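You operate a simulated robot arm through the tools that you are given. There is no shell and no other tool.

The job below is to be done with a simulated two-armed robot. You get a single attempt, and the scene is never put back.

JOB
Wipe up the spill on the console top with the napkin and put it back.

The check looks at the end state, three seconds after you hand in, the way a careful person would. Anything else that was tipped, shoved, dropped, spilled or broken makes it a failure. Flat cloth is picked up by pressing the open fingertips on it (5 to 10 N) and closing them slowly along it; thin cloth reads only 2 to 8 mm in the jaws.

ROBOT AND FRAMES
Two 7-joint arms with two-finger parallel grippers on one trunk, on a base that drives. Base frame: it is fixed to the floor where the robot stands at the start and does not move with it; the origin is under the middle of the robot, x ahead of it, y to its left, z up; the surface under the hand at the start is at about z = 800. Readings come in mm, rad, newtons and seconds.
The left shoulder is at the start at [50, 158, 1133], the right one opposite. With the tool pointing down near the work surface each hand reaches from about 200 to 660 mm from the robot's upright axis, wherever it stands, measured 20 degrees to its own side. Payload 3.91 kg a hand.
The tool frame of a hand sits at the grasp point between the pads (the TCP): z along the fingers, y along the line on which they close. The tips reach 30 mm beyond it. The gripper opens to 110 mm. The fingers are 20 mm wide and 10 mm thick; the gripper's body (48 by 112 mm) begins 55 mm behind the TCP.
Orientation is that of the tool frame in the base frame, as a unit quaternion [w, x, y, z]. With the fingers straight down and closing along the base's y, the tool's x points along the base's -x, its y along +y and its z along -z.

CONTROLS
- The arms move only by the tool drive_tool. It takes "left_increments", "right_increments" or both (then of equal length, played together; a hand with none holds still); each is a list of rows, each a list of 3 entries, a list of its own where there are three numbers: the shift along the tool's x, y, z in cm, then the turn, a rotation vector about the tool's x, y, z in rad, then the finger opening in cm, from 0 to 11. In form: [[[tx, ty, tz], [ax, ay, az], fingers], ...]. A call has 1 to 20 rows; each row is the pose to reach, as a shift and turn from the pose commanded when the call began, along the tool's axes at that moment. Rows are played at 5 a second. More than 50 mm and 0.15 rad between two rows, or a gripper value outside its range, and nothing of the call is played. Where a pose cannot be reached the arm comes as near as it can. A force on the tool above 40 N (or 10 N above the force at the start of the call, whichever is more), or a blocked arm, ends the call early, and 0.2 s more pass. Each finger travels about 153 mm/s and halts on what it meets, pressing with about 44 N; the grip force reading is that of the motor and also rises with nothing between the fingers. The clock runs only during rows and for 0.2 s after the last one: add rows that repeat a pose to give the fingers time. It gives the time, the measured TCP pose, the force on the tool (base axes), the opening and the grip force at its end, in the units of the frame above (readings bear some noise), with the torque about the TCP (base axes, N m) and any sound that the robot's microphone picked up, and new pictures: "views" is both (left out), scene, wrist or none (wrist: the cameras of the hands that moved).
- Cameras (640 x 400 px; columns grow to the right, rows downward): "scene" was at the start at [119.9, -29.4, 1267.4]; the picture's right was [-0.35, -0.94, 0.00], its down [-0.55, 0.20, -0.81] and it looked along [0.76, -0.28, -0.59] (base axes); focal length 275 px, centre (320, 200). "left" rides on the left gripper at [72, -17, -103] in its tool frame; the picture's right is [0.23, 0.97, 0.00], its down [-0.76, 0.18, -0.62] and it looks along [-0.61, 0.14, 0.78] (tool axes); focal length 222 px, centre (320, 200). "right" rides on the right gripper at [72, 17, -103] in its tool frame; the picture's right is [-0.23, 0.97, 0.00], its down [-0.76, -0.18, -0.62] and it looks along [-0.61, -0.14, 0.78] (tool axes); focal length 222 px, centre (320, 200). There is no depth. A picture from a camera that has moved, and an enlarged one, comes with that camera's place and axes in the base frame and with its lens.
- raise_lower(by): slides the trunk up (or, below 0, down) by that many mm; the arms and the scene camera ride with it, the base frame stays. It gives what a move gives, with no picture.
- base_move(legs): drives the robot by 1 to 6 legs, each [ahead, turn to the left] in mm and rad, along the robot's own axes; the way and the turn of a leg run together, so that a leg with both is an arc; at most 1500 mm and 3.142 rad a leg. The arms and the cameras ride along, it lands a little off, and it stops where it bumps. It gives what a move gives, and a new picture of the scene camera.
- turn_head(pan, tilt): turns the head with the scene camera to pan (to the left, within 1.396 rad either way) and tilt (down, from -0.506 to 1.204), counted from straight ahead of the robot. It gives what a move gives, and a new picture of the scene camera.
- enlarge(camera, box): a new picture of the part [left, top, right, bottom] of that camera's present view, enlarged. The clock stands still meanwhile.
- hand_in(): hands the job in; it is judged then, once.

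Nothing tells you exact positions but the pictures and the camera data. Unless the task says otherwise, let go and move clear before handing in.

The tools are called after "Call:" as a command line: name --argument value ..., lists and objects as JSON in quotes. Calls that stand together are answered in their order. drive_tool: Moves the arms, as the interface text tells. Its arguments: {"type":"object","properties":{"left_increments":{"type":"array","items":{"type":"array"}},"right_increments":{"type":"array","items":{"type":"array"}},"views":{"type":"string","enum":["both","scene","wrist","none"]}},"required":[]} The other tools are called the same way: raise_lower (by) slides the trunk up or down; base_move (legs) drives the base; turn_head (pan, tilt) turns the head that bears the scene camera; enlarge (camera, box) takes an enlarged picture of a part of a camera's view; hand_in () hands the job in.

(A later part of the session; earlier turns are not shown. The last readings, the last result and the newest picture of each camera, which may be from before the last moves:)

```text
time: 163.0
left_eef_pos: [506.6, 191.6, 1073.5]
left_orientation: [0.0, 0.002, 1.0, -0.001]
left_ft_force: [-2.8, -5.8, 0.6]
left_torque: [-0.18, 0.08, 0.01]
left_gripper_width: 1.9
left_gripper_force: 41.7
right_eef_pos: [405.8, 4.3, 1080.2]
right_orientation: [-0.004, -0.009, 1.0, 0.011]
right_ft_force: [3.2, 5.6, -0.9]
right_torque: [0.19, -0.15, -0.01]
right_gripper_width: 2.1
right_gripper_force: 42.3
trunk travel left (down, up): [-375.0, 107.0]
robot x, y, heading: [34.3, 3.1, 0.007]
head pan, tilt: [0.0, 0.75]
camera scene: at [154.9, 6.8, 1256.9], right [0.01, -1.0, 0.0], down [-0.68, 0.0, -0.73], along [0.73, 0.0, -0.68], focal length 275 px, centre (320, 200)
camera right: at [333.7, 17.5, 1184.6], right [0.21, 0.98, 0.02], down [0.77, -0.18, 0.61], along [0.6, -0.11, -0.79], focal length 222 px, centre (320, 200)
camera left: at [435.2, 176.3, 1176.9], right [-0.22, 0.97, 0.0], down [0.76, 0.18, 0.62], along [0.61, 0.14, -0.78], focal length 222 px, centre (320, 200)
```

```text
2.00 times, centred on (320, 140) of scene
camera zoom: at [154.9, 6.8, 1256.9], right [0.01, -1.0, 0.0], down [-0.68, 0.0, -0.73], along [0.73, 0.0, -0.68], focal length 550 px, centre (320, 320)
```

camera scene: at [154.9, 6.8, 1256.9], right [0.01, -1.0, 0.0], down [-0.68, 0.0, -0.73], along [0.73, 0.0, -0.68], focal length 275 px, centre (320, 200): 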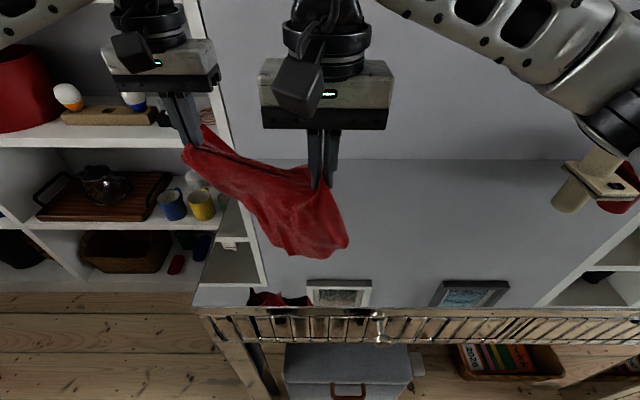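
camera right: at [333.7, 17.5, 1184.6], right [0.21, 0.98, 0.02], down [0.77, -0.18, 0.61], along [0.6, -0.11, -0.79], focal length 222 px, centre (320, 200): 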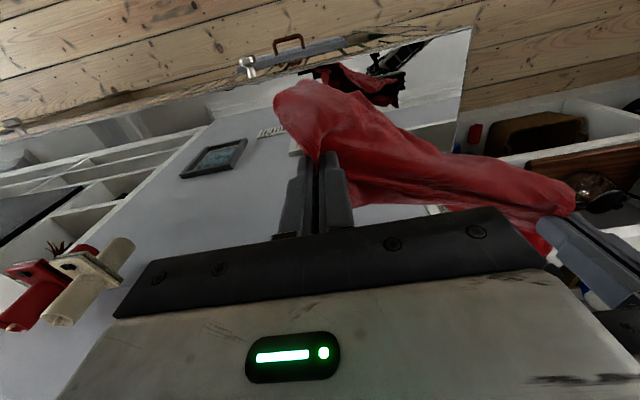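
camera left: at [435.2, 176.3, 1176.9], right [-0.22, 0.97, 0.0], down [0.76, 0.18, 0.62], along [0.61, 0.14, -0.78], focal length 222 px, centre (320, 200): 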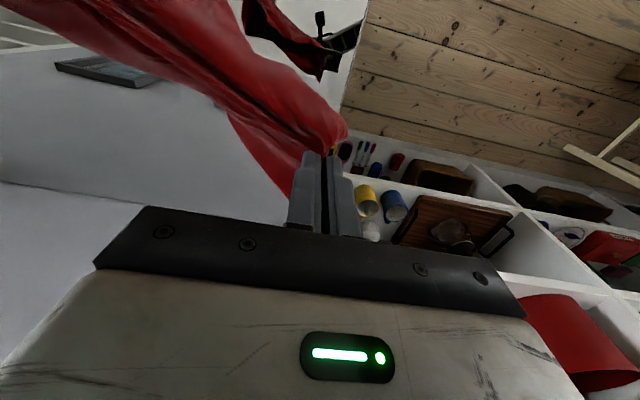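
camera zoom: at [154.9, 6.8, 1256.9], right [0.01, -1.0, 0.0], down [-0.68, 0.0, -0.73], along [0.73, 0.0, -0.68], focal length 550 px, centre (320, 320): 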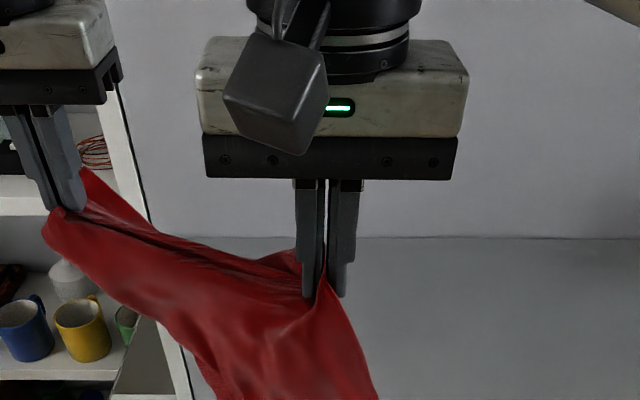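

I lay the napkin down now: both hands sweep back and down together, with the left hand tilting outward for reach.

Call:
drive_tool --left_increments '[[[0, 0, 2.4], [0, 0, 0], 0], [[-1.8, -1, 2.9], [0, 0, 0], 0], [[-3.5, -1.9, 3.4], [0, 0, 0], 0], [[-5.3, -2.9, 4], [0, 0, 0], 0], [[-7, -3.8, 4.6], [0, -0.05, 0], 0], [[-9.7, -5.2, 6], [0, -0.1, 0], 0], [[-12.3, -6.6, 8], [0, -0.15, 0], 0], [[-14.5, -7.8, 10.4], [0, -0.2, 0], 0], [[-16.3, -8.7, 13.1], [0, -0.25, 0], 0], [[-17.6, -9.4, 16.2], [0, -0.3, 0], 0], [[-18.5, -9.9, 19.4], [0, -0.35, 0], 0], [[-18.9, -10.1, 22.4], [0, -0.35, 0], 0], [[-18.9, -10.1, 23.4], [0, -0.35, 0], 0], [[-18.9, -10.1, 23.4], [0, -0.35, 0], 0]]' --right_increments '[[[0, 0, 3], [0, 0, 0], 0], [[-1.8, -1, 3.5], [0, 0, 0], 0], [[-3.5, -1.9, 4], [0, 0, 0], 0], [[-5.3, -2.9, 4.6], [0, 0, 0], 0], [[-7, -3.8, 5.2], [0, 0, 0], 0], [[-9.7, -5.2, 6.6], [0, 0, 0], 0], [[-12.3, -6.6, 8.6], [0, 0, 0], 0], [[-14.5, -7.8, 11], [0, 0, 0], 0], [[-16.3, -8.7, 13.7], [0, 0, 0], 0], [[-17.6, -9.4, 16.8], [0, 0, 0], 0], [[-18.5, -9.9, 20], [0, 0, 0], 0], [[-18.9, -10.1, 23], [0, 0, 0], 0], [[-18.9, -10.1, 24.2], [0, 0, 0], 0], [[-18.9, -10.1, 24.2], [0, 0, 0], 0]]' --views "both"

Call:
enlarge --camera "scene" --box '[220, 120, 460, 270]'

```text
time: 166.0
left_eef_pos: [696.1, 89.8, 840.4]
left_orientation: [0.175, 0.001, 0.985, 0.0]
left_ft_force: [-2.2, -3.8, 0.5]
left_torque: [-0.09, 0.03, -0.03]
left_gripper_width: 1.9
left_gripper_force: 42.3
right_eef_pos: [594.8, -86.7, 833.3]
right_orientation: [-0.004, -0.01, 1.0, 0.01]
right_ft_force: [2.4, 2.7, 2.0]
right_torque: [0.09, -0.06, 0.01]
right_gripper_width: 2.1
right_gripper_force: 42.5
trunk travel left (down, up): [-375.0, 107.0]
robot x, y, heading: [35.7, 3.9, 0.004]
head pan, tilt: [0.0, 0.75]
camera scene: at [154.7, 6.7, 1257.0], right [0.01, -1.0, 0.0], down [-0.68, 0.0, -0.73], along [0.73, 0.0, -0.68], focal length 275 px, centre (320, 200)
camera right: at [523.8, -73.9, 938.5], right [0.21, 0.98, 0.02], down [0.77, -0.18, 0.61], along [0.6, -0.11, -0.79], focal length 222 px, centre (320, 200)
camera left: at [593.5, 74.4, 913.7], right [-0.21, 0.97, -0.08], down [0.5, 0.18, 0.85], along [0.84, 0.14, -0.53], focal length 222 px, centre (320, 200)
```

scene: 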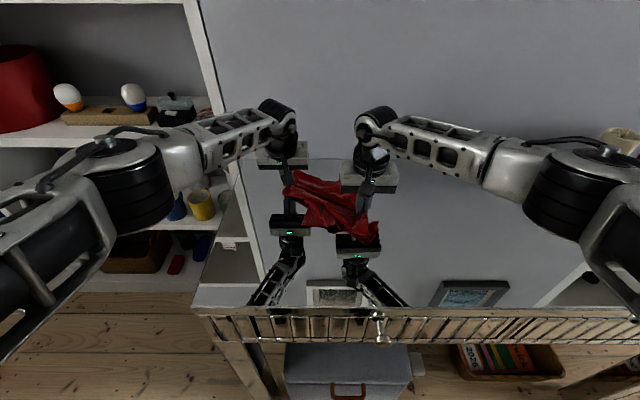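
right: 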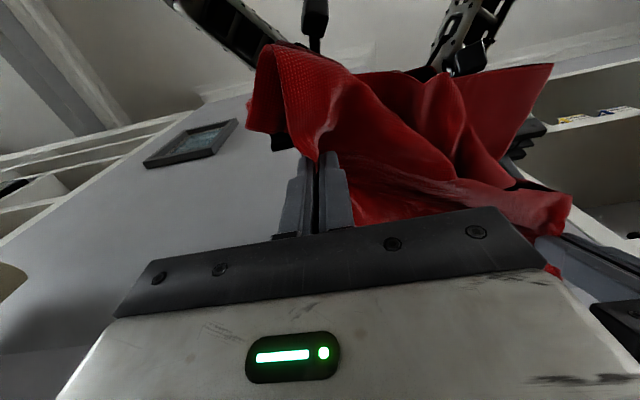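
left: 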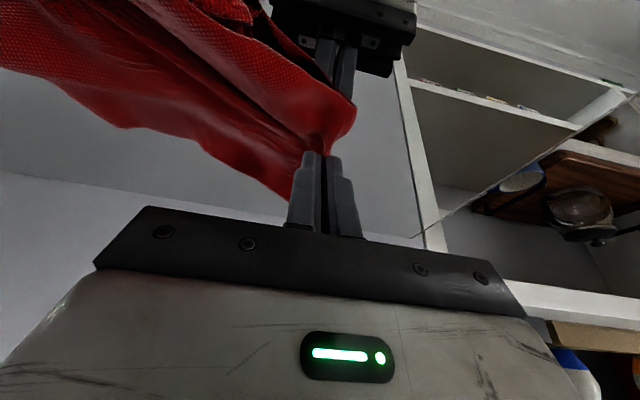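

```text
2.67 times, centred on (340, 195) of scene
camera zoom: at [154.7, 6.7, 1257.0], right [0.01, -1.0, 0.0], down [-0.68, 0.0, -0.73], along [0.73, 0.0, -0.68], focal length 733 px, centre (267, 213)
```

zoom: 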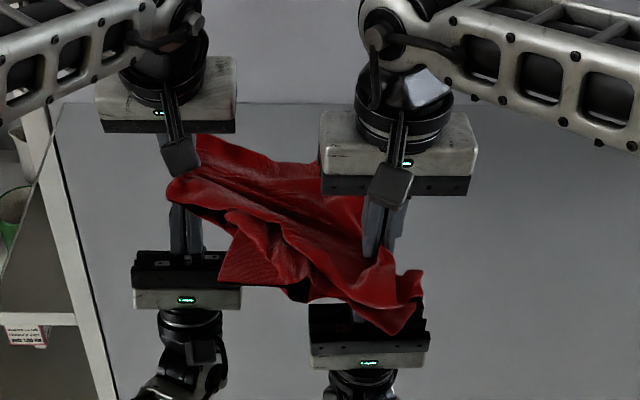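

The napkin is down around its place but still has folds. I release both hands, lift away and look at its shape.

Call:
drive_tool --left_increments '[[[0, 0, 0.5], [0, 0, 0], 0], [[0, 0, 0.6], [0, 0, 0], 1], [[0, 0, 0.4], [0, 0, 0], 2], [[0, 0, -1], [0, 0, 0], 3], [[0, 0, -4], [0, 0, 0], 3], [[0, 0.5, -8], [0, 0.03, 0], 3], [[0, 2, -12], [0, 0.1, 0], 3], [[1, 5, -15], [0, 0.2, 0], 3], [[3, 9, -18], [0, 0.3, 0], 3], [[5, 13, -20], [0, 0.35, 0], 3]]' --right_increments '[[[0, 0, 0.1], [0, 0, 0], 0], [[0, 0, 0.1], [0, 0, 0], 1], [[0, 0, 0], [0, 0, 0], 2], [[0, 0, -1], [0, 0, 0], 3], [[0, 0, -4], [0, 0, 0], 3], [[0, -0.5, -8], [0, 0, 0], 3], [[0, -3, -11], [0, 0, 0], 3], [[1, -7, -13], [0, 0, 0], 3], [[3, -11, -15], [0, 0, 0], 3], [[5, -15, -16], [0, 0, 0], 3]]' --views "both"

Call:
enlarge --camera "scene" --box '[220, 120, 460, 270]'

```text
refused: row 9 steps farther than a row can; nothing moved
```

```text
2.67 times, centred on (340, 195) of scene
camera zoom: at [154.7, 6.7, 1257.0], right [0.01, -1.0, 0.0], down [-0.68, 0.0, -0.73], along [0.73, 0.0, -0.68], focal length 733 px, centre (267, 213)
```

zoom: 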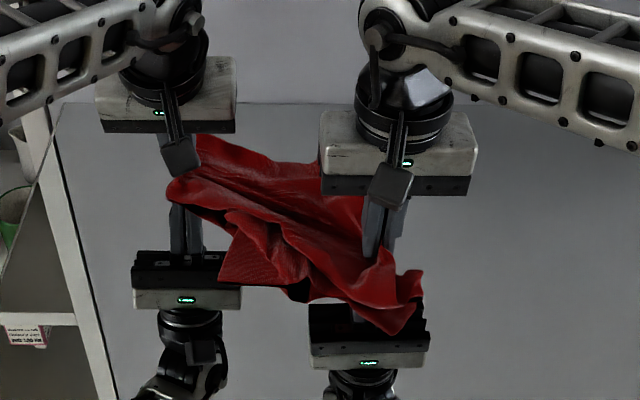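

Call:
drive_tool --left_increments '[[[0, 0, 0.5], [0, 0, 0], 0], [[0, 0, 0.6], [0, 0, 0], 1], [[0, 0, 0.4], [0, 0, 0], 2], [[0, 0, -1], [0, 0, 0], 3], [[0, 0, -4], [0, 0, 0], 3], [[0, 0.5, -8], [0, 0.03, 0], 3], [[0, 2, -11], [0, 0.1, 0], 3], [[1, 4, -14], [0, 0.2, 0], 3], [[2, 7, -17], [0, 0.3, 0], 3], [[3, 10, -19], [0, 0.35, 0], 3]]' --right_increments '[[[0, 0, 0.1], [0, 0, 0], 0], [[0, 0, 0.1], [0, 0, 0], 1], [[0, 0, 0], [0, 0, 0], 2], [[0, 0, -1], [0, 0, 0], 3], [[0, 0, -4], [0, 0, 0], 3], [[0, -0.5, -8], [0, 0, 0], 3], [[0, -3, -11], [0, 0, 0], 3], [[1, -6, -13], [0, 0, 0], 3], [[2, -9, -15], [0, 0, 0], 3], [[3, -13, -16], [0, 0, 0], 3]]' --views "both"

Call:
enlarge --camera "scene" --box '[220, 120, 460, 270]'

```text
time: 168.2
left_eef_pos: [604.6, 190.2, 1008.0]
left_orientation: [0.0, 0.001, 1.0, -0.001]
left_ft_force: [0.2, 0.0, -0.7]
left_torque: [0.01, -0.01, 0.01]
left_gripper_width: 29.7
left_gripper_force: 0.1
right_eef_pos: [568.9, -221.7, 992.3]
right_orientation: [-0.004, -0.01, 1.0, 0.01]
right_ft_force: [0.4, 0.3, -0.4]
right_torque: [0.03, -0.03, 0.01]
right_gripper_width: 30.2
right_gripper_force: 0.2
trunk travel left (down, up): [-375.0, 107.0]
robot x, y, heading: [31.3, 4.4, 0.006]
head pan, tilt: [0.0, 0.75]
camera scene: at [154.5, 6.6, 1257.0], right [0.01, -1.0, 0.0], down [-0.68, 0.0, -0.73], along [0.73, 0.0, -0.68], focal length 275 px, centre (320, 200)
camera right: at [498.1, -209.3, 1096.6], right [0.21, 0.98, 0.02], down [0.77, -0.18, 0.61], along [0.6, -0.11, -0.79], focal length 222 px, centre (320, 200)
camera left: at [531.5, 175.3, 1111.9], right [-0.22, 0.97, 0.0], down [0.76, 0.18, 0.62], along [0.61, 0.14, -0.78], focal length 222 px, centre (320, 200)
```

scene: 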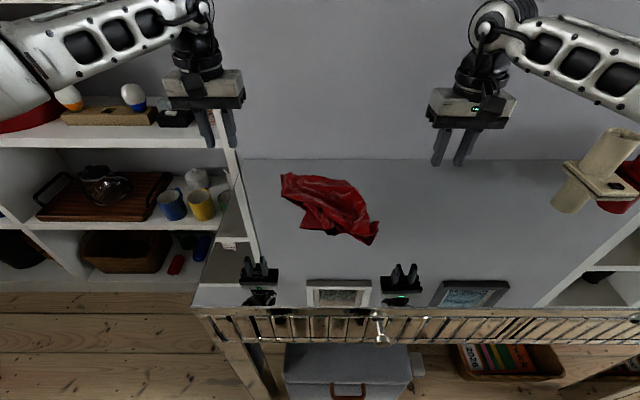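
right: 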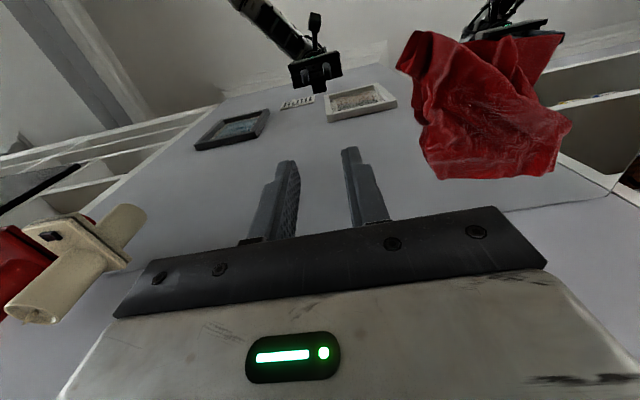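
left: 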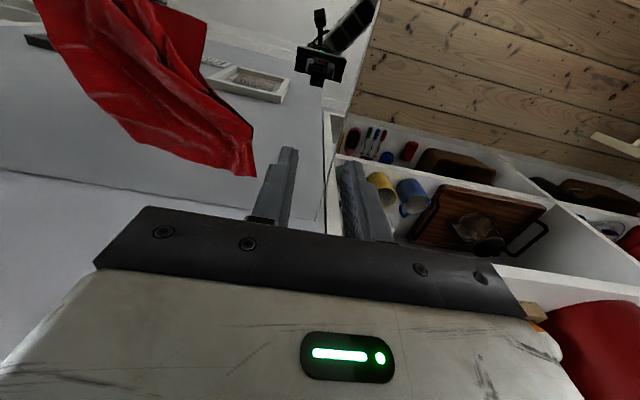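

```text
2.67 times, centred on (340, 195) of scene
camera zoom: at [154.5, 6.6, 1257.0], right [0.01, -1.0, 0.0], down [-0.68, 0.0, -0.73], along [0.73, 0.0, -0.68], focal length 733 px, centre (267, 213)
```

zoom: 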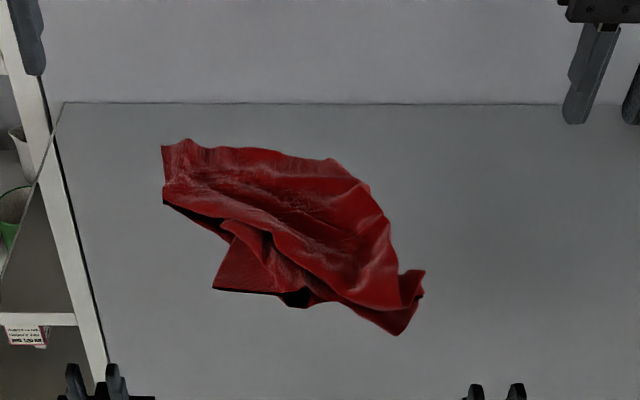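

The napkin lies at its place (its middle near (620, -5)), with one corner correct at (745, 115), but it is half folded. I will pull the corners outward one by one, starting with the front-left corner near (554, 52).

Call:
drive_tool --left_increments '[[[1.5, -3, 2], [0, 0, 0], 3], [[3, -6, 4], [0, 0, 0], 3], [[4.5, -9, 6], [0, 0, 0], 3], [[5.5, -12, 8], [0, 0, 0], 3], [[5.5, -14, 9], [0, 0, 0], 3], [[5.5, -14, 9], [0, 0, 0], 3]]' --views "both"

Call:
enlarge --camera "left" --box '[160, 0, 560, 250]'

Call:
enlarge --camera "right" --box '[360, 0, 640, 175]'

```text
time: 169.6
left_eef_pos: [547.7, 50.8, 918.8]
left_orientation: [0.0, 0.002, 1.0, 0.0]
left_ft_force: [0.6, 0.8, 0.2]
left_torque: [0.0, 0.04, 0.02]
left_gripper_width: 30.0
left_gripper_force: 0.0
right_eef_pos: [569.7, -220.8, 991.0]
right_orientation: [-0.004, -0.009, 1.0, 0.011]
right_ft_force: [-0.9, -0.5, 0.0]
right_torque: [0.02, 0.02, -0.01]
right_gripper_width: 29.9
right_gripper_force: 0.0
trunk travel left (down, up): [-375.0, 107.0]
robot x, y, heading: [34.0, 3.4, 0.007]
head pan, tilt: [0.0, 0.75]
camera scene: at [154.9, 6.8, 1256.9], right [0.01, -1.0, 0.0], down [-0.68, 0.0, -0.73], along [0.73, 0.0, -0.68], focal length 275 px, centre (320, 200)
camera left: at [476.1, 34.7, 1022.4], right [-0.22, 0.97, 0.0], down [0.76, 0.18, 0.62], along [0.61, 0.14, -0.78], focal length 222 px, centre (320, 200)
```

scene: 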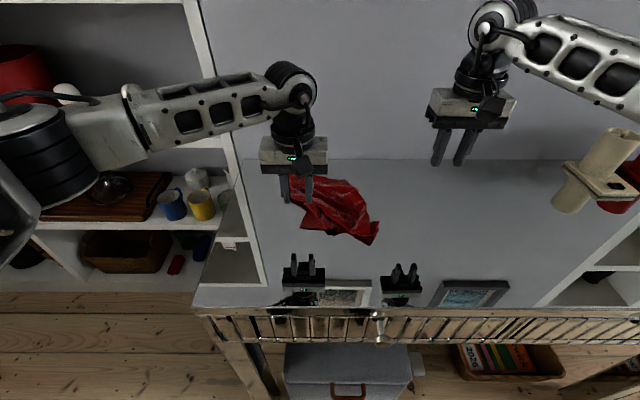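
left: 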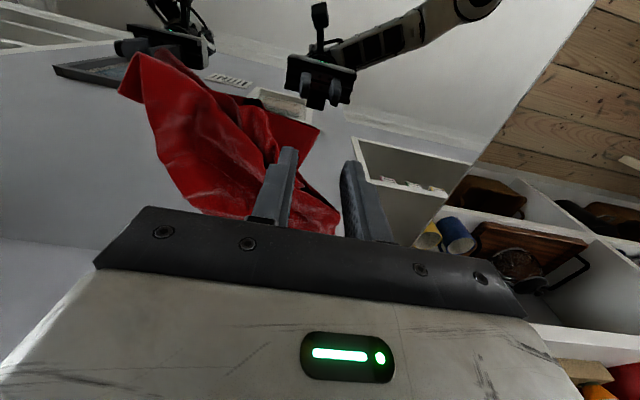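

```text
1.60 times, centred on (360, 125) of left
camera zoom: at [476.1, 34.7, 1022.4], right [-0.22, 0.97, 0.0], down [0.76, 0.18, 0.62], along [0.61, 0.14, -0.78], focal length 355 px, centre (256, 320)
```

zoom: 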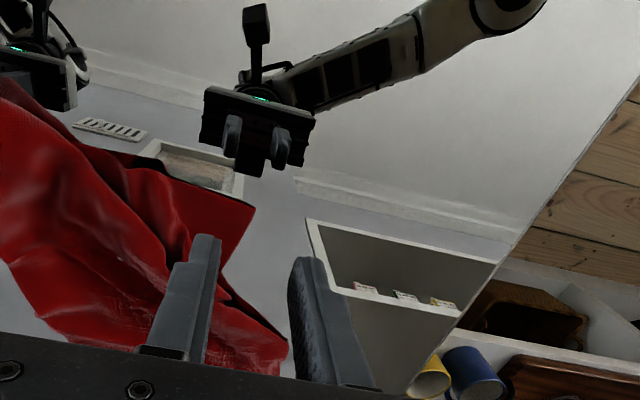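

```text
2.29 times, centred on (500, 88) of right
camera zoom: at [498.7, -208.8, 1096.2], right [0.21, 0.98, 0.02], down [0.77, -0.18, 0.61], along [0.6, -0.11, -0.79], focal length 508 px, centre (-91, 457)
```

zoom: 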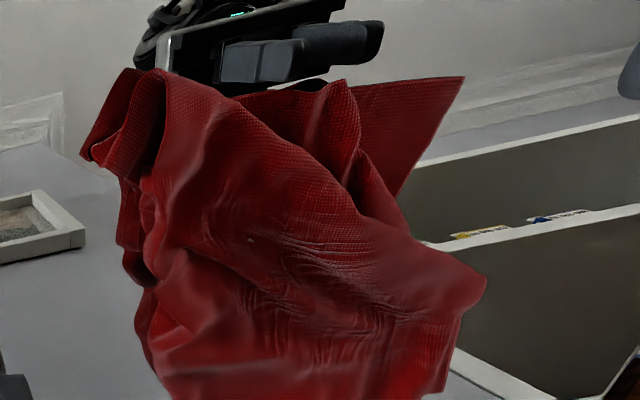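

The front-left corner is clearly visible at about (559, 51), pointing the right way. I lower just inside it, press, and pinch.

Call:
drive_tool --left_increments '[[[-2.9, -2.3, 2], [0, 0, 0], 3], [[-2.9, -2.3, 5], [0, 0, 0], 3], [[-2.9, -2.3, 7.5], [0, 0, 0], 3], [[-2.9, -2.3, 8.3], [0, 0, 0], 3], [[-2.9, -2.3, 8.6], [0, 0, 0], 3], [[-2.9, -2.3, 8.8], [0, 0, 0], 3], [[-2.9, -2.3, 8.95], [0, 0, 0], 3], [[-2.9, -2.3, 8.95], [0, 0, 0], 3]]' --views "wrist"

Call:
enlarge --camera "left" --box '[160, 40, 480, 240]'

```text
time: 171.4
left_eef_pos: [575.4, 26.3, 831.5]
left_orientation: [0.002, 0.001, 1.0, -0.001]
left_ft_force: [-0.4, 2.0, 17.0]
left_torque: [-0.1, 0.06, -0.02]
left_gripper_width: 29.9
left_gripper_force: 0.1
right_eef_pos: [569.3, -221.4, 993.0]
right_orientation: [-0.003, -0.009, 1.0, 0.01]
right_ft_force: [-0.2, 0.2, 0.1]
right_torque: [0.03, -0.01, -0.02]
right_gripper_width: 30.2
right_gripper_force: 0.0
trunk travel left (down, up): [-375.0, 107.0]
robot x, y, heading: [33.2, 7.2, 0.002]
head pan, tilt: [0.0, 0.75]
camera left: at [504.6, 11.1, 934.7], right [-0.22, 0.97, 0.0], down [0.76, 0.18, 0.63], along [0.61, 0.14, -0.78], focal length 222 px, centre (320, 200)
```

left: 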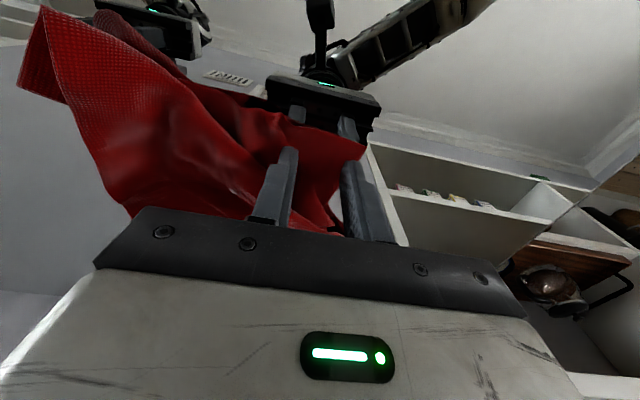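

```text
2.00 times, centred on (320, 140) of left
camera zoom: at [504.6, 11.1, 934.7], right [-0.22, 0.97, 0.0], down [0.76, 0.18, 0.63], along [0.61, 0.14, -0.78], focal length 444 px, centre (320, 320)
```

zoom: 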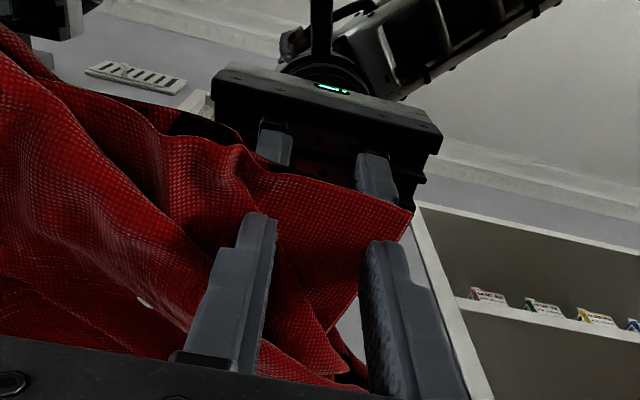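

Call:
drive_tool --left_increments '[[[0, -0.2, -0.05], [0, 0, 0], 2.6], [[0, -0.2, -0.05], [0, 0, 0], 2.2], [[0, -0.2, -0.05], [0, 0, 0], 1.8], [[0, -0.2, -0.05], [0, 0, 0], 1.4], [[0, -0.2, -0.05], [0, 0, 0], 1], [[0, -0.2, -0.05], [0, 0, 0], 0.6], [[0, -0.2, -0.05], [0, 0, 0], 0.2], [[0, -0.2, -0.05], [0, 0, 0], 0], [[0, -0.2, -0.05], [0, 0, 0], 0], [[0, -0.2, -1], [0, 0, 0], 0], [[0, -0.2, -1], [0, 0, 0], 0]]' --views "wrist"

Call:
enlarge --camera "left" --box '[160, 40, 480, 240]'

```text
time: 173.8
left_eef_pos: [576.1, 26.8, 838.8]
left_orientation: [-0.001, 0.001, 1.0, 0.001]
left_ft_force: [0.0, 0.0, -0.5]
left_torque: [0.0, 0.02, -0.03]
left_gripper_width: 2.0
left_gripper_force: 42.0
right_eef_pos: [569.7, -221.0, 990.8]
right_orientation: [-0.004, -0.01, 1.0, 0.01]
right_ft_force: [-0.6, -0.3, 0.1]
right_torque: [0.02, 0.01, 0.02]
right_gripper_width: 29.9
right_gripper_force: 0.1
trunk travel left (down, up): [-375.0, 107.0]
robot x, y, heading: [30.5, 4.5, 0.006]
head pan, tilt: [0.0, 0.75]
camera left: at [504.2, 9.7, 942.3], right [-0.22, 0.97, 0.0], down [0.76, 0.18, 0.62], along [0.61, 0.14, -0.78], focal length 222 px, centre (320, 200)
```

left: 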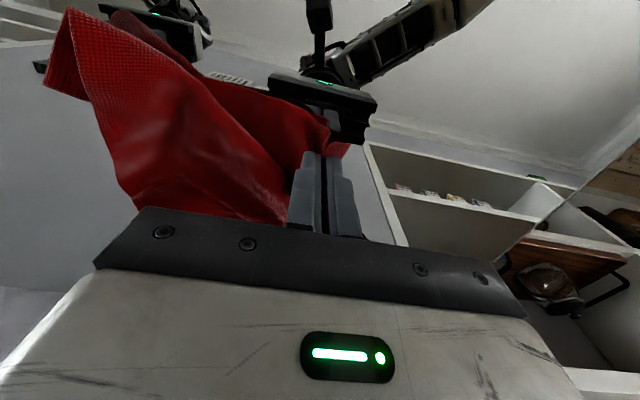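

```text
2.00 times, centred on (320, 140) of left
camera zoom: at [504.2, 9.7, 942.3], right [-0.22, 0.97, 0.0], down [0.76, 0.18, 0.62], along [0.61, 0.14, -0.78], focal length 444 px, centre (320, 320)
```

zoom: 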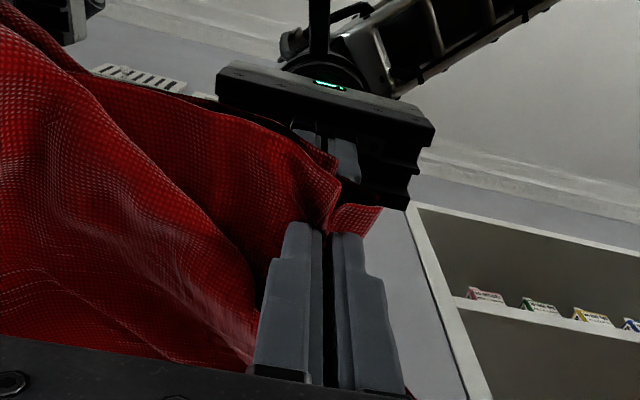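

The corner is gripped. I pull it part of the way out, and then anchor the middle of the napkin with the right hand before pulling further.

Call:
drive_tool --left_increments '[[[0, 0, -0.5], [0, 0, 0], 0], [[1, 1, -0.8], [0, 0, 0], 0], [[2.2, 2.2, -0.8], [0, 0, 0], 0], [[3.4, 3.4, -0.8], [0, 0, 0], 0], [[4.5, 4.5, -0.8], [0, 0, 0], 0], [[4.5, 4.5, -0.8], [0, 0, 0], 0]]' --views "none"

Call:
drive_tool --right_increments '[[[-0.8, 3, 1], [0, 0, 0], 1.5], [[-1.6, 6, 2.5], [0, 0, 0], 0], [[-2.6, 9, 5], [0, 0, 0], 0], [[-3.6, 12, 7.5], [0, 0, 0], 0], [[-4.2, 14.5, 10], [0, 0, 0], 0], [[-4.2, 15, 12.5], [0, 0, 0], 0], [[-4.2, 15, 14], [0, 0, 0], 0]]' --views "both"

Call:
enlarge --camera "scene" --box '[220, 120, 460, 270]'

```text
time: 175.2
left_eef_pos: [532.1, 70.5, 847.7]
left_orientation: [0.0, 0.002, 1.0, 0.0]
left_ft_force: [0.3, 0.2, 0.0]
left_torque: [0.02, -0.02, 0.01]
left_gripper_width: 2.0
left_gripper_force: 42.0
right_eef_pos: [570.0, -222.7, 992.1]
right_orientation: [-0.004, -0.009, 1.0, 0.01]
right_ft_force: [-1.0, -0.2, 0.1]
right_torque: [0.0, -0.01, 0.01]
right_gripper_width: 29.9
right_gripper_force: 0.1
trunk travel left (down, up): [-375.0, 107.0]
robot x, y, heading: [33.4, 6.0, 0.006]
head pan, tilt: [0.0, 0.75]
```

```text
time: 176.8
left_eef_pos: [531.0, 69.3, 847.8]
left_orientation: [0.0, 0.002, 1.0, 0.0]
left_ft_force: [-0.9, -0.3, 0.1]
left_torque: [0.01, 0.02, -0.03]
left_gripper_width: 1.7
left_gripper_force: 41.4
right_eef_pos: [606.6, -68.3, 855.1]
right_orientation: [-0.005, -0.009, 1.0, 0.01]
right_ft_force: [0.0, 0.5, -0.8]
right_torque: [-0.02, -0.02, 0.04]
right_gripper_width: 0.2
right_gripper_force: 37.5
trunk travel left (down, up): [-375.0, 107.0]
robot x, y, heading: [34.9, 5.7, 0.007]
head pan, tilt: [0.0, 0.75]
camera scene: at [154.9, 6.7, 1256.9], right [0.01, -1.0, 0.0], down [-0.68, 0.0, -0.73], along [0.73, 0.0, -0.68], focal length 275 px, centre (320, 200)
camera right: at [536.1, -55.2, 959.8], right [0.21, 0.98, 0.02], down [0.77, -0.18, 0.61], along [0.6, -0.11, -0.79], focal length 222 px, centre (320, 200)
```

scene: 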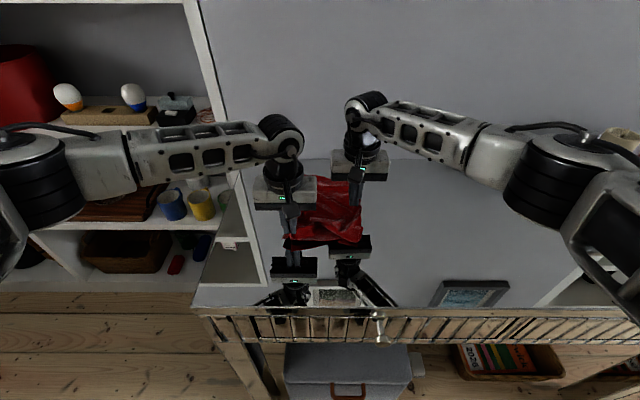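
right: 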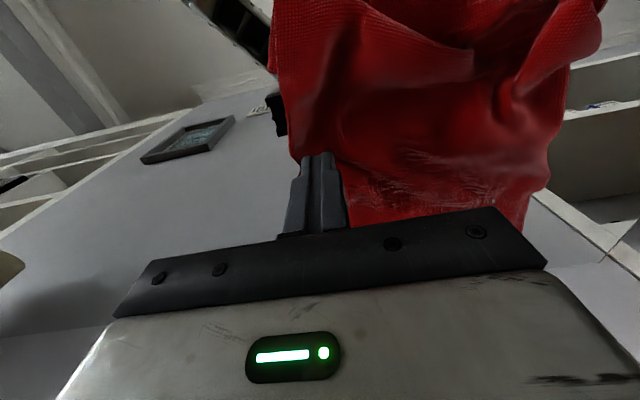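

```text
2.67 times, centred on (340, 195) of scene
camera zoom: at [154.9, 6.7, 1256.9], right [0.01, -1.0, 0.0], down [-0.68, 0.0, -0.73], along [0.73, 0.0, -0.68], focal length 733 px, centre (267, 213)
```

zoom: 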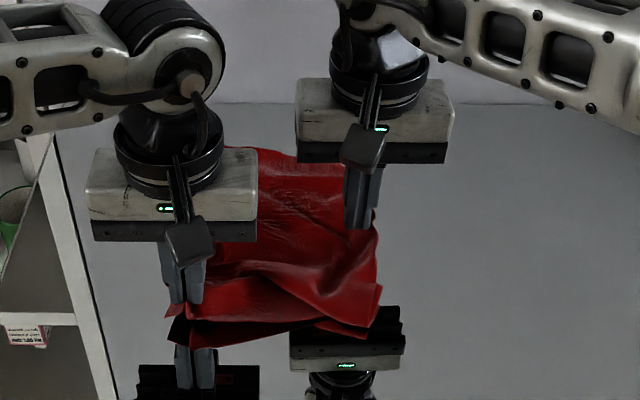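

The napkin is opening up. I pinch its right side with the right hand to use as an anchor.

Call:
drive_tool --right_increments '[[[0, 0.8, 0], [0, 0, 0], 1.5], [[0, 1.7, 0], [0, 0, 0], 3], [[0, 1.7, 1], [0, 0, 0], 3], [[0, 1.7, 1.8], [0, 0, 0], 3], [[0, 1.7, 2.2], [0, 0, 0], 3], [[0, 1.7, 2.45], [0, 0, 0], 3], [[0, 1.7, 2.45], [0, 0, 0], 2.6], [[0, 1.7, 2.45], [0, 0, 0], 2.2], [[0, 1.7, 2.45], [0, 0, 0], 1.8], [[0, 1.7, 2.45], [0, 0, 0], 1.4], [[0, 1.7, 2.45], [0, 0, 0], 1], [[0, 1.7, 2.45], [0, 0, 0], 0.6], [[0, 1.7, 2.45], [0, 0, 0], 0.2], [[0, 1.7, 2.45], [0, 0, 0], 0], [[0, 1.7, 2.45], [0, 0, 0], 0], [[0, 1.7, 1.6], [0, 0, 0], 0]]' --views "wrist"

Call:
enlarge --camera "right" --box '[160, 40, 480, 240]'

```text
time: 180.2
left_eef_pos: [530.0, 69.9, 846.9]
left_orientation: [0.0, 0.001, 1.0, 0.0]
left_ft_force: [-0.2, -0.2, 0.7]
left_torque: [-0.04, 0.02, -0.01]
left_gripper_width: 1.8
left_gripper_force: 41.8
right_eef_pos: [605.0, -51.0, 837.2]
right_orientation: [-0.005, -0.01, 1.0, 0.009]
right_ft_force: [-0.1, 0.4, 0.2]
right_torque: [0.0, 0.01, -0.01]
right_gripper_width: 2.2
right_gripper_force: 41.8
trunk travel left (down, up): [-375.0, 107.0]
robot x, y, heading: [32.8, 4.9, 0.008]
head pan, tilt: [0.0, 0.75]
camera right: at [534.1, -38.0, 942.4], right [0.21, 0.98, 0.02], down [0.77, -0.17, 0.61], along [0.6, -0.11, -0.79], focal length 222 px, centre (320, 200)
```

right: 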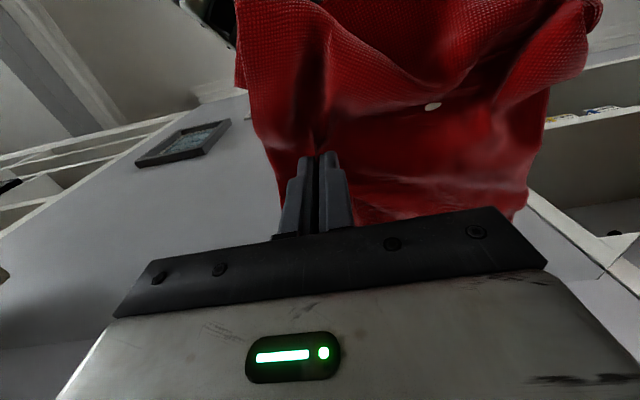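

```text
2.00 times, centred on (320, 140) of right
camera zoom: at [534.1, -38.0, 942.4], right [0.21, 0.98, 0.02], down [0.77, -0.17, 0.61], along [0.6, -0.11, -0.79], focal length 444 px, centre (320, 320)
```

zoom: 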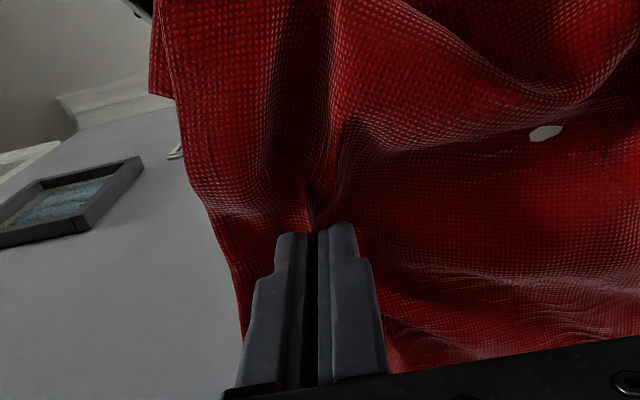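

Both hands hold cloth. I pull the front-left corner out to its place and stretch the right side toward -y.

Call:
drive_tool --left_increments '[[[0.7, 0.6, 0], [0, 0, 0], 0], [[1.4, 1.2, 0], [0, 0, 0], 0], [[2.1, 1.8, 0], [0, 0, 0], 0], [[2.8, 2.4, 0], [0, 0, 0], 0], [[3.5, 3, 0], [0, 0, 0], 0], [[4, 3.5, 0], [0, 0, 0], 0], [[4, 3.5, 0], [0, 0, 0], 0], [[4, 3.5, 0], [0, 0, 0], 0]]' --right_increments '[[[0, 0, 0], [0, 0, 0], 0], [[0, 0, 0], [0, 0, 0], 0], [[0, 0, 0], [0, 0, 0], 0], [[0, -0.5, 0], [0, 0, 0], 0], [[0, -1, 0], [0, 0, 0], 0], [[0, -1.5, 0], [0, 0, 0], 0], [[0, -2, 0], [0, 0, 0], 0], [[0, -2.5, 0], [0, 0, 0], 0]]' --views "both"

Call:
enlarge --camera "scene" --box '[220, 120, 460, 270]'

```text
time: 182.0
left_eef_pos: [490.9, 104.1, 849.5]
left_orientation: [0.002, 0.002, 1.0, -0.001]
left_ft_force: [7.0, -10.1, -1.2]
left_torque: [-0.34, -0.21, -0.02]
left_gripper_width: 2.0
left_gripper_force: 41.8
right_eef_pos: [605.4, -74.4, 839.4]
right_orientation: [-0.004, -0.011, 1.0, 0.012]
right_ft_force: [-7.0, 11.5, -0.3]
right_torque: [0.36, 0.22, -0.05]
right_gripper_width: 1.9
right_gripper_force: 41.9
trunk travel left (down, up): [-375.0, 107.0]
robot x, y, heading: [35.6, 3.1, 0.006]
head pan, tilt: [0.0, 0.75]
camera scene: at [154.9, 6.7, 1256.9], right [0.01, -1.0, 0.0], down [-0.68, 0.0, -0.73], along [0.73, 0.0, -0.68], focal length 275 px, centre (320, 200)
camera right: at [534.7, -61.2, 943.9], right [0.21, 0.98, 0.02], down [0.77, -0.18, 0.61], along [0.6, -0.11, -0.79], focal length 222 px, centre (320, 200)
camera left: at [419.3, 89.0, 952.3], right [-0.22, 0.97, 0.0], down [0.76, 0.18, 0.62], along [0.61, 0.14, -0.78], focal length 222 px, centre (320, 200)
```

scene: 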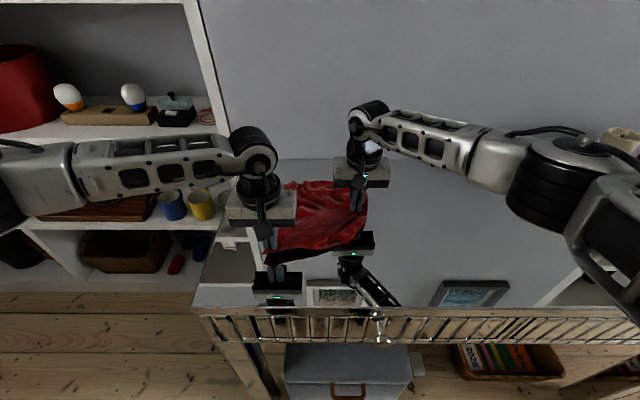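
right: 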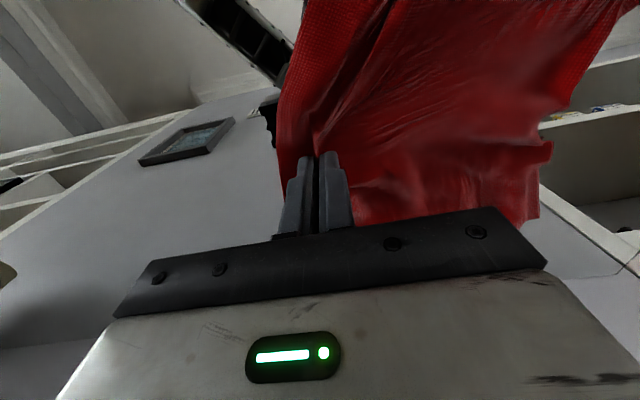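
left: 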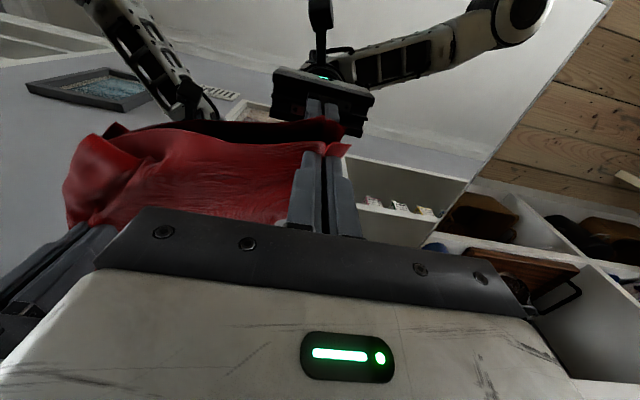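

```text
2.67 times, centred on (340, 195) of scene
camera zoom: at [154.9, 6.7, 1256.9], right [0.01, -1.0, 0.0], down [-0.68, 0.0, -0.73], along [0.73, 0.0, -0.68], focal length 733 px, centre (267, 213)
```

zoom: 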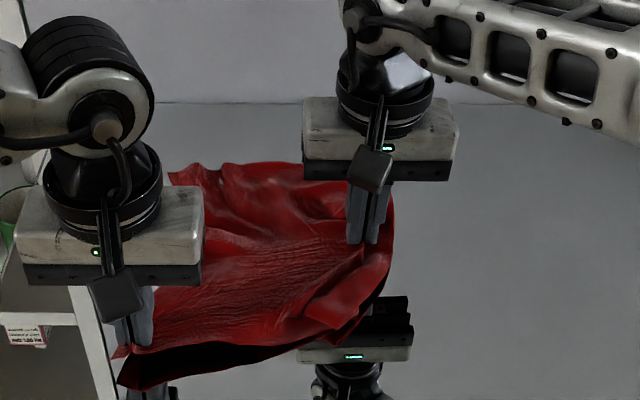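

Much flatter now. I slacken slightly, set both grips down, release and lift away to look.

Call:
drive_tool --left_increments '[[[0, -0.2, 0.8], [0, 0, 0], 0], [[0, -0.2, 1.7], [0, 0, 0], 0], [[0, -0.2, 1.7], [0, 0, 0], 0.6], [[0, -0.2, 1.6], [0, 0, 0], 1.5], [[0, -0.2, 1], [0, 0, 0], 2.5], [[0, -0.2, -1], [0, 0, 0], 3], [[0, -0.2, -4], [0, 0, 0], 3], [[0, 1, -8], [0, 0, 0], 3], [[0, 4, -11], [0, 0, 0], 3], [[0, 7, -14], [0, 0, 0], 3], [[0, 10, -17], [0, 0, 0], 3]]' --right_increments '[[[0, 0, 0.3], [0, 0, 0], 0], [[0, 0, 0.7], [0, 0, 0], 0], [[0, 0, 0.7], [0, 0, 0], 0.6], [[0, 0, 0.6], [0, 0, 0], 1.5], [[0, 0, 0.2], [0, 0, 0], 2.5], [[0, 0, -1], [0, 0, 0], 3], [[0, 0, -4], [0, 0, 0], 3], [[0, -1, -8], [0, 0, 0], 3], [[0, -4, -11], [0, 0, 0], 3], [[0, -7, -14], [0, 0, 0], 3], [[0, -11, -16], [0, 0, 0], 3]]' --views "both"

Call:
enlarge --camera "scene" --box '[220, 120, 460, 270]'

Call:
enlarge --camera "right" --box '[320, 0, 640, 200]'

```text
time: 184.4
left_eef_pos: [489.9, 205.8, 1017.7]
left_orientation: [0.001, 0.002, 1.0, 0.0]
left_ft_force: [-0.1, -0.1, -0.5]
left_torque: [0.01, -0.04, 0.0]
left_gripper_width: 30.0
left_gripper_force: 0.1
right_eef_pos: [611.3, -188.4, 997.8]
right_orientation: [-0.005, -0.01, 1.0, 0.011]
right_ft_force: [0.3, -0.3, 0.6]
right_torque: [0.01, -0.01, 0.0]
right_gripper_width: 30.1
right_gripper_force: 0.0
trunk travel left (down, up): [-375.0, 107.0]
robot x, y, heading: [33.6, 3.8, 0.009]
head pan, tilt: [0.0, 0.75]
camera scene: at [154.5, 6.6, 1256.9], right [0.01, -1.0, 0.0], down [-0.68, 0.0, -0.73], along [0.73, 0.0, -0.68], focal length 275 px, centre (320, 200)
camera right: at [539.9, -175.5, 1101.8], right [0.21, 0.98, 0.02], down [0.77, -0.17, 0.61], along [0.6, -0.11, -0.79], focal length 222 px, centre (320, 200)
camera left: at [418.6, 190.0, 1121.8], right [-0.22, 0.97, 0.0], down [0.76, 0.17, 0.62], along [0.61, 0.14, -0.78], focal length 222 px, centre (320, 200)
```

scene: 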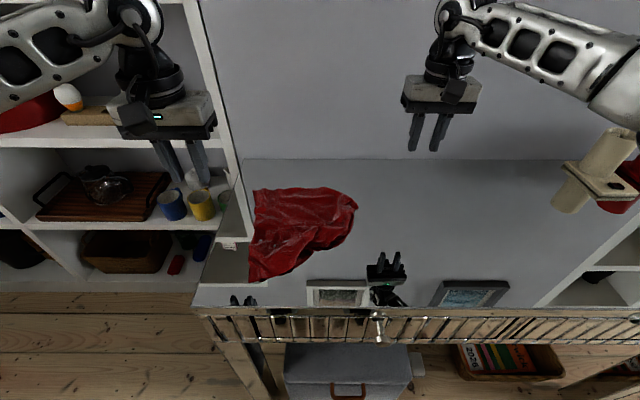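
right: 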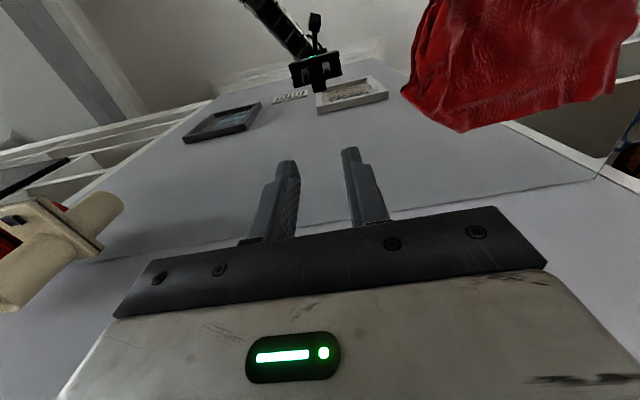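
left: 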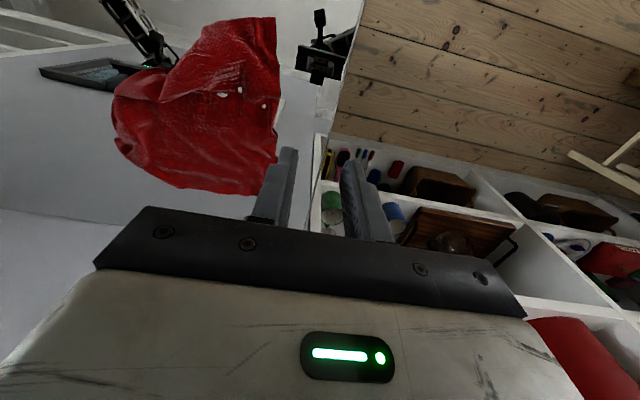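

```text
2.67 times, centred on (340, 195) of scene
camera zoom: at [154.5, 6.6, 1256.9], right [0.01, -1.0, 0.0], down [-0.68, 0.0, -0.73], along [0.73, 0.0, -0.68], focal length 733 px, centre (267, 213)
```

zoom: 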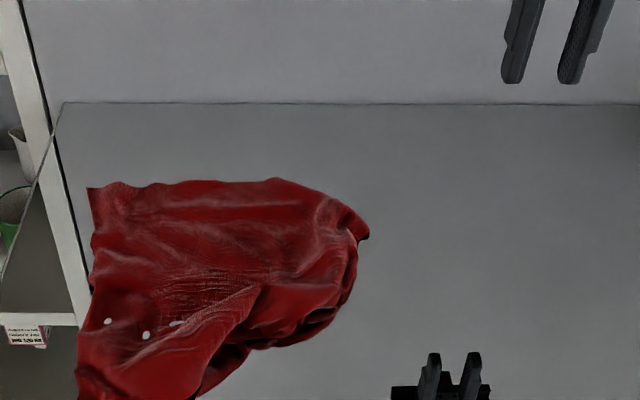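

```text
2.00 times, centred on (480, 100) of right
camera zoom: at [539.9, -175.5, 1101.8], right [0.21, 0.98, 0.02], down [0.77, -0.17, 0.61], along [0.6, -0.11, -0.79], focal length 444 px, centre (0, 400)
```

zoom: 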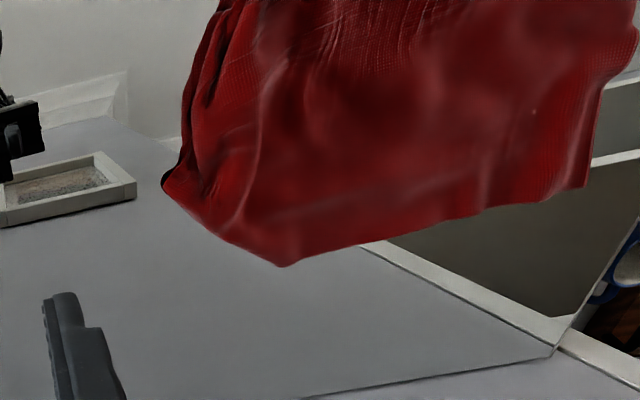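

The left edge is now nicely straight, but both right corners are folded under and the napkin sits a bit too far left. I grip the right tip near (603, -62) and fold that side over to expose the hidden corners.

Call:
drive_tool --right_increments '[[[0.2, 3.5, 2], [0, 0, 0], 3], [[0.4, 7, 4], [0, 0, 0], 3], [[0.6, 10, 7], [0, 0, 0], 3], [[0.8, 12.3, 10], [0, 0, 0], 3], [[0.8, 12.6, 13], [0, 0, 0], 3], [[0.8, 12.6, 15], [0, 0, 0], 3], [[0.8, 12.6, 15.8], [0, 0, 0], 3]]' --views "both"

Call:
enlarge --camera "right" --box '[160, 40, 480, 240]'

```text
time: 186.0
left_eef_pos: [490.8, 205.3, 1017.7]
left_orientation: [0.0, 0.002, 1.0, 0.0]
left_ft_force: [0.3, -0.5, 0.0]
left_torque: [0.03, 0.0, 0.0]
left_gripper_width: 29.9
left_gripper_force: 0.0
right_eef_pos: [599.7, -60.1, 841.3]
right_orientation: [-0.004, -0.009, 1.0, 0.011]
right_ft_force: [0.0, 0.1, 0.3]
right_torque: [0.03, 0.01, -0.01]
right_gripper_width: 30.2
right_gripper_force: 0.0
trunk travel left (down, up): [-375.0, 107.0]
robot x, y, heading: [33.0, 5.1, 0.001]
head pan, tilt: [0.0, 0.75]
camera scene: at [154.9, 6.8, 1256.9], right [0.01, -1.0, 0.0], down [-0.68, 0.0, -0.73], along [0.73, 0.0, -0.68], focal length 275 px, centre (320, 200)
camera right: at [528.2, -46.5, 945.9], right [0.21, 0.98, 0.02], down [0.77, -0.18, 0.61], along [0.6, -0.11, -0.79], focal length 222 px, centre (320, 200)
```

scene: 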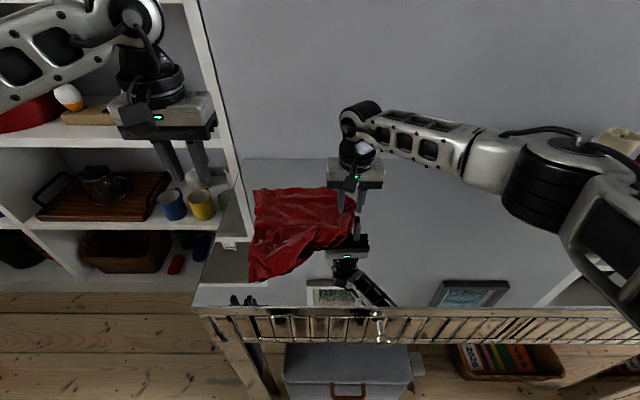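
right: 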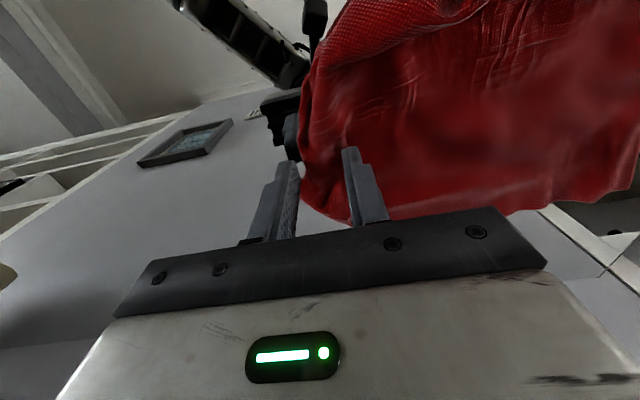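

```text
2.00 times, centred on (320, 140) of right
camera zoom: at [528.2, -46.5, 945.9], right [0.21, 0.98, 0.02], down [0.77, -0.18, 0.61], along [0.6, -0.11, -0.79], focal length 444 px, centre (320, 320)
```

zoom: 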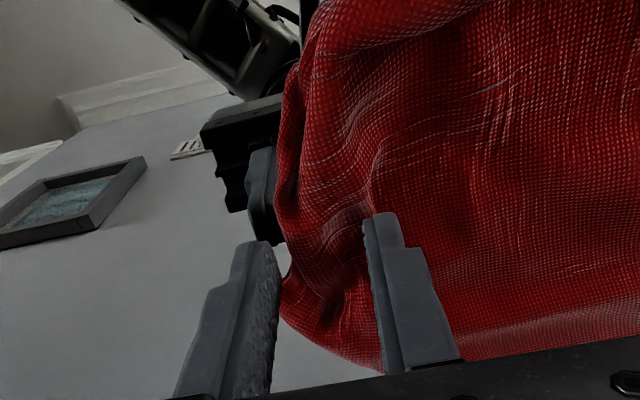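

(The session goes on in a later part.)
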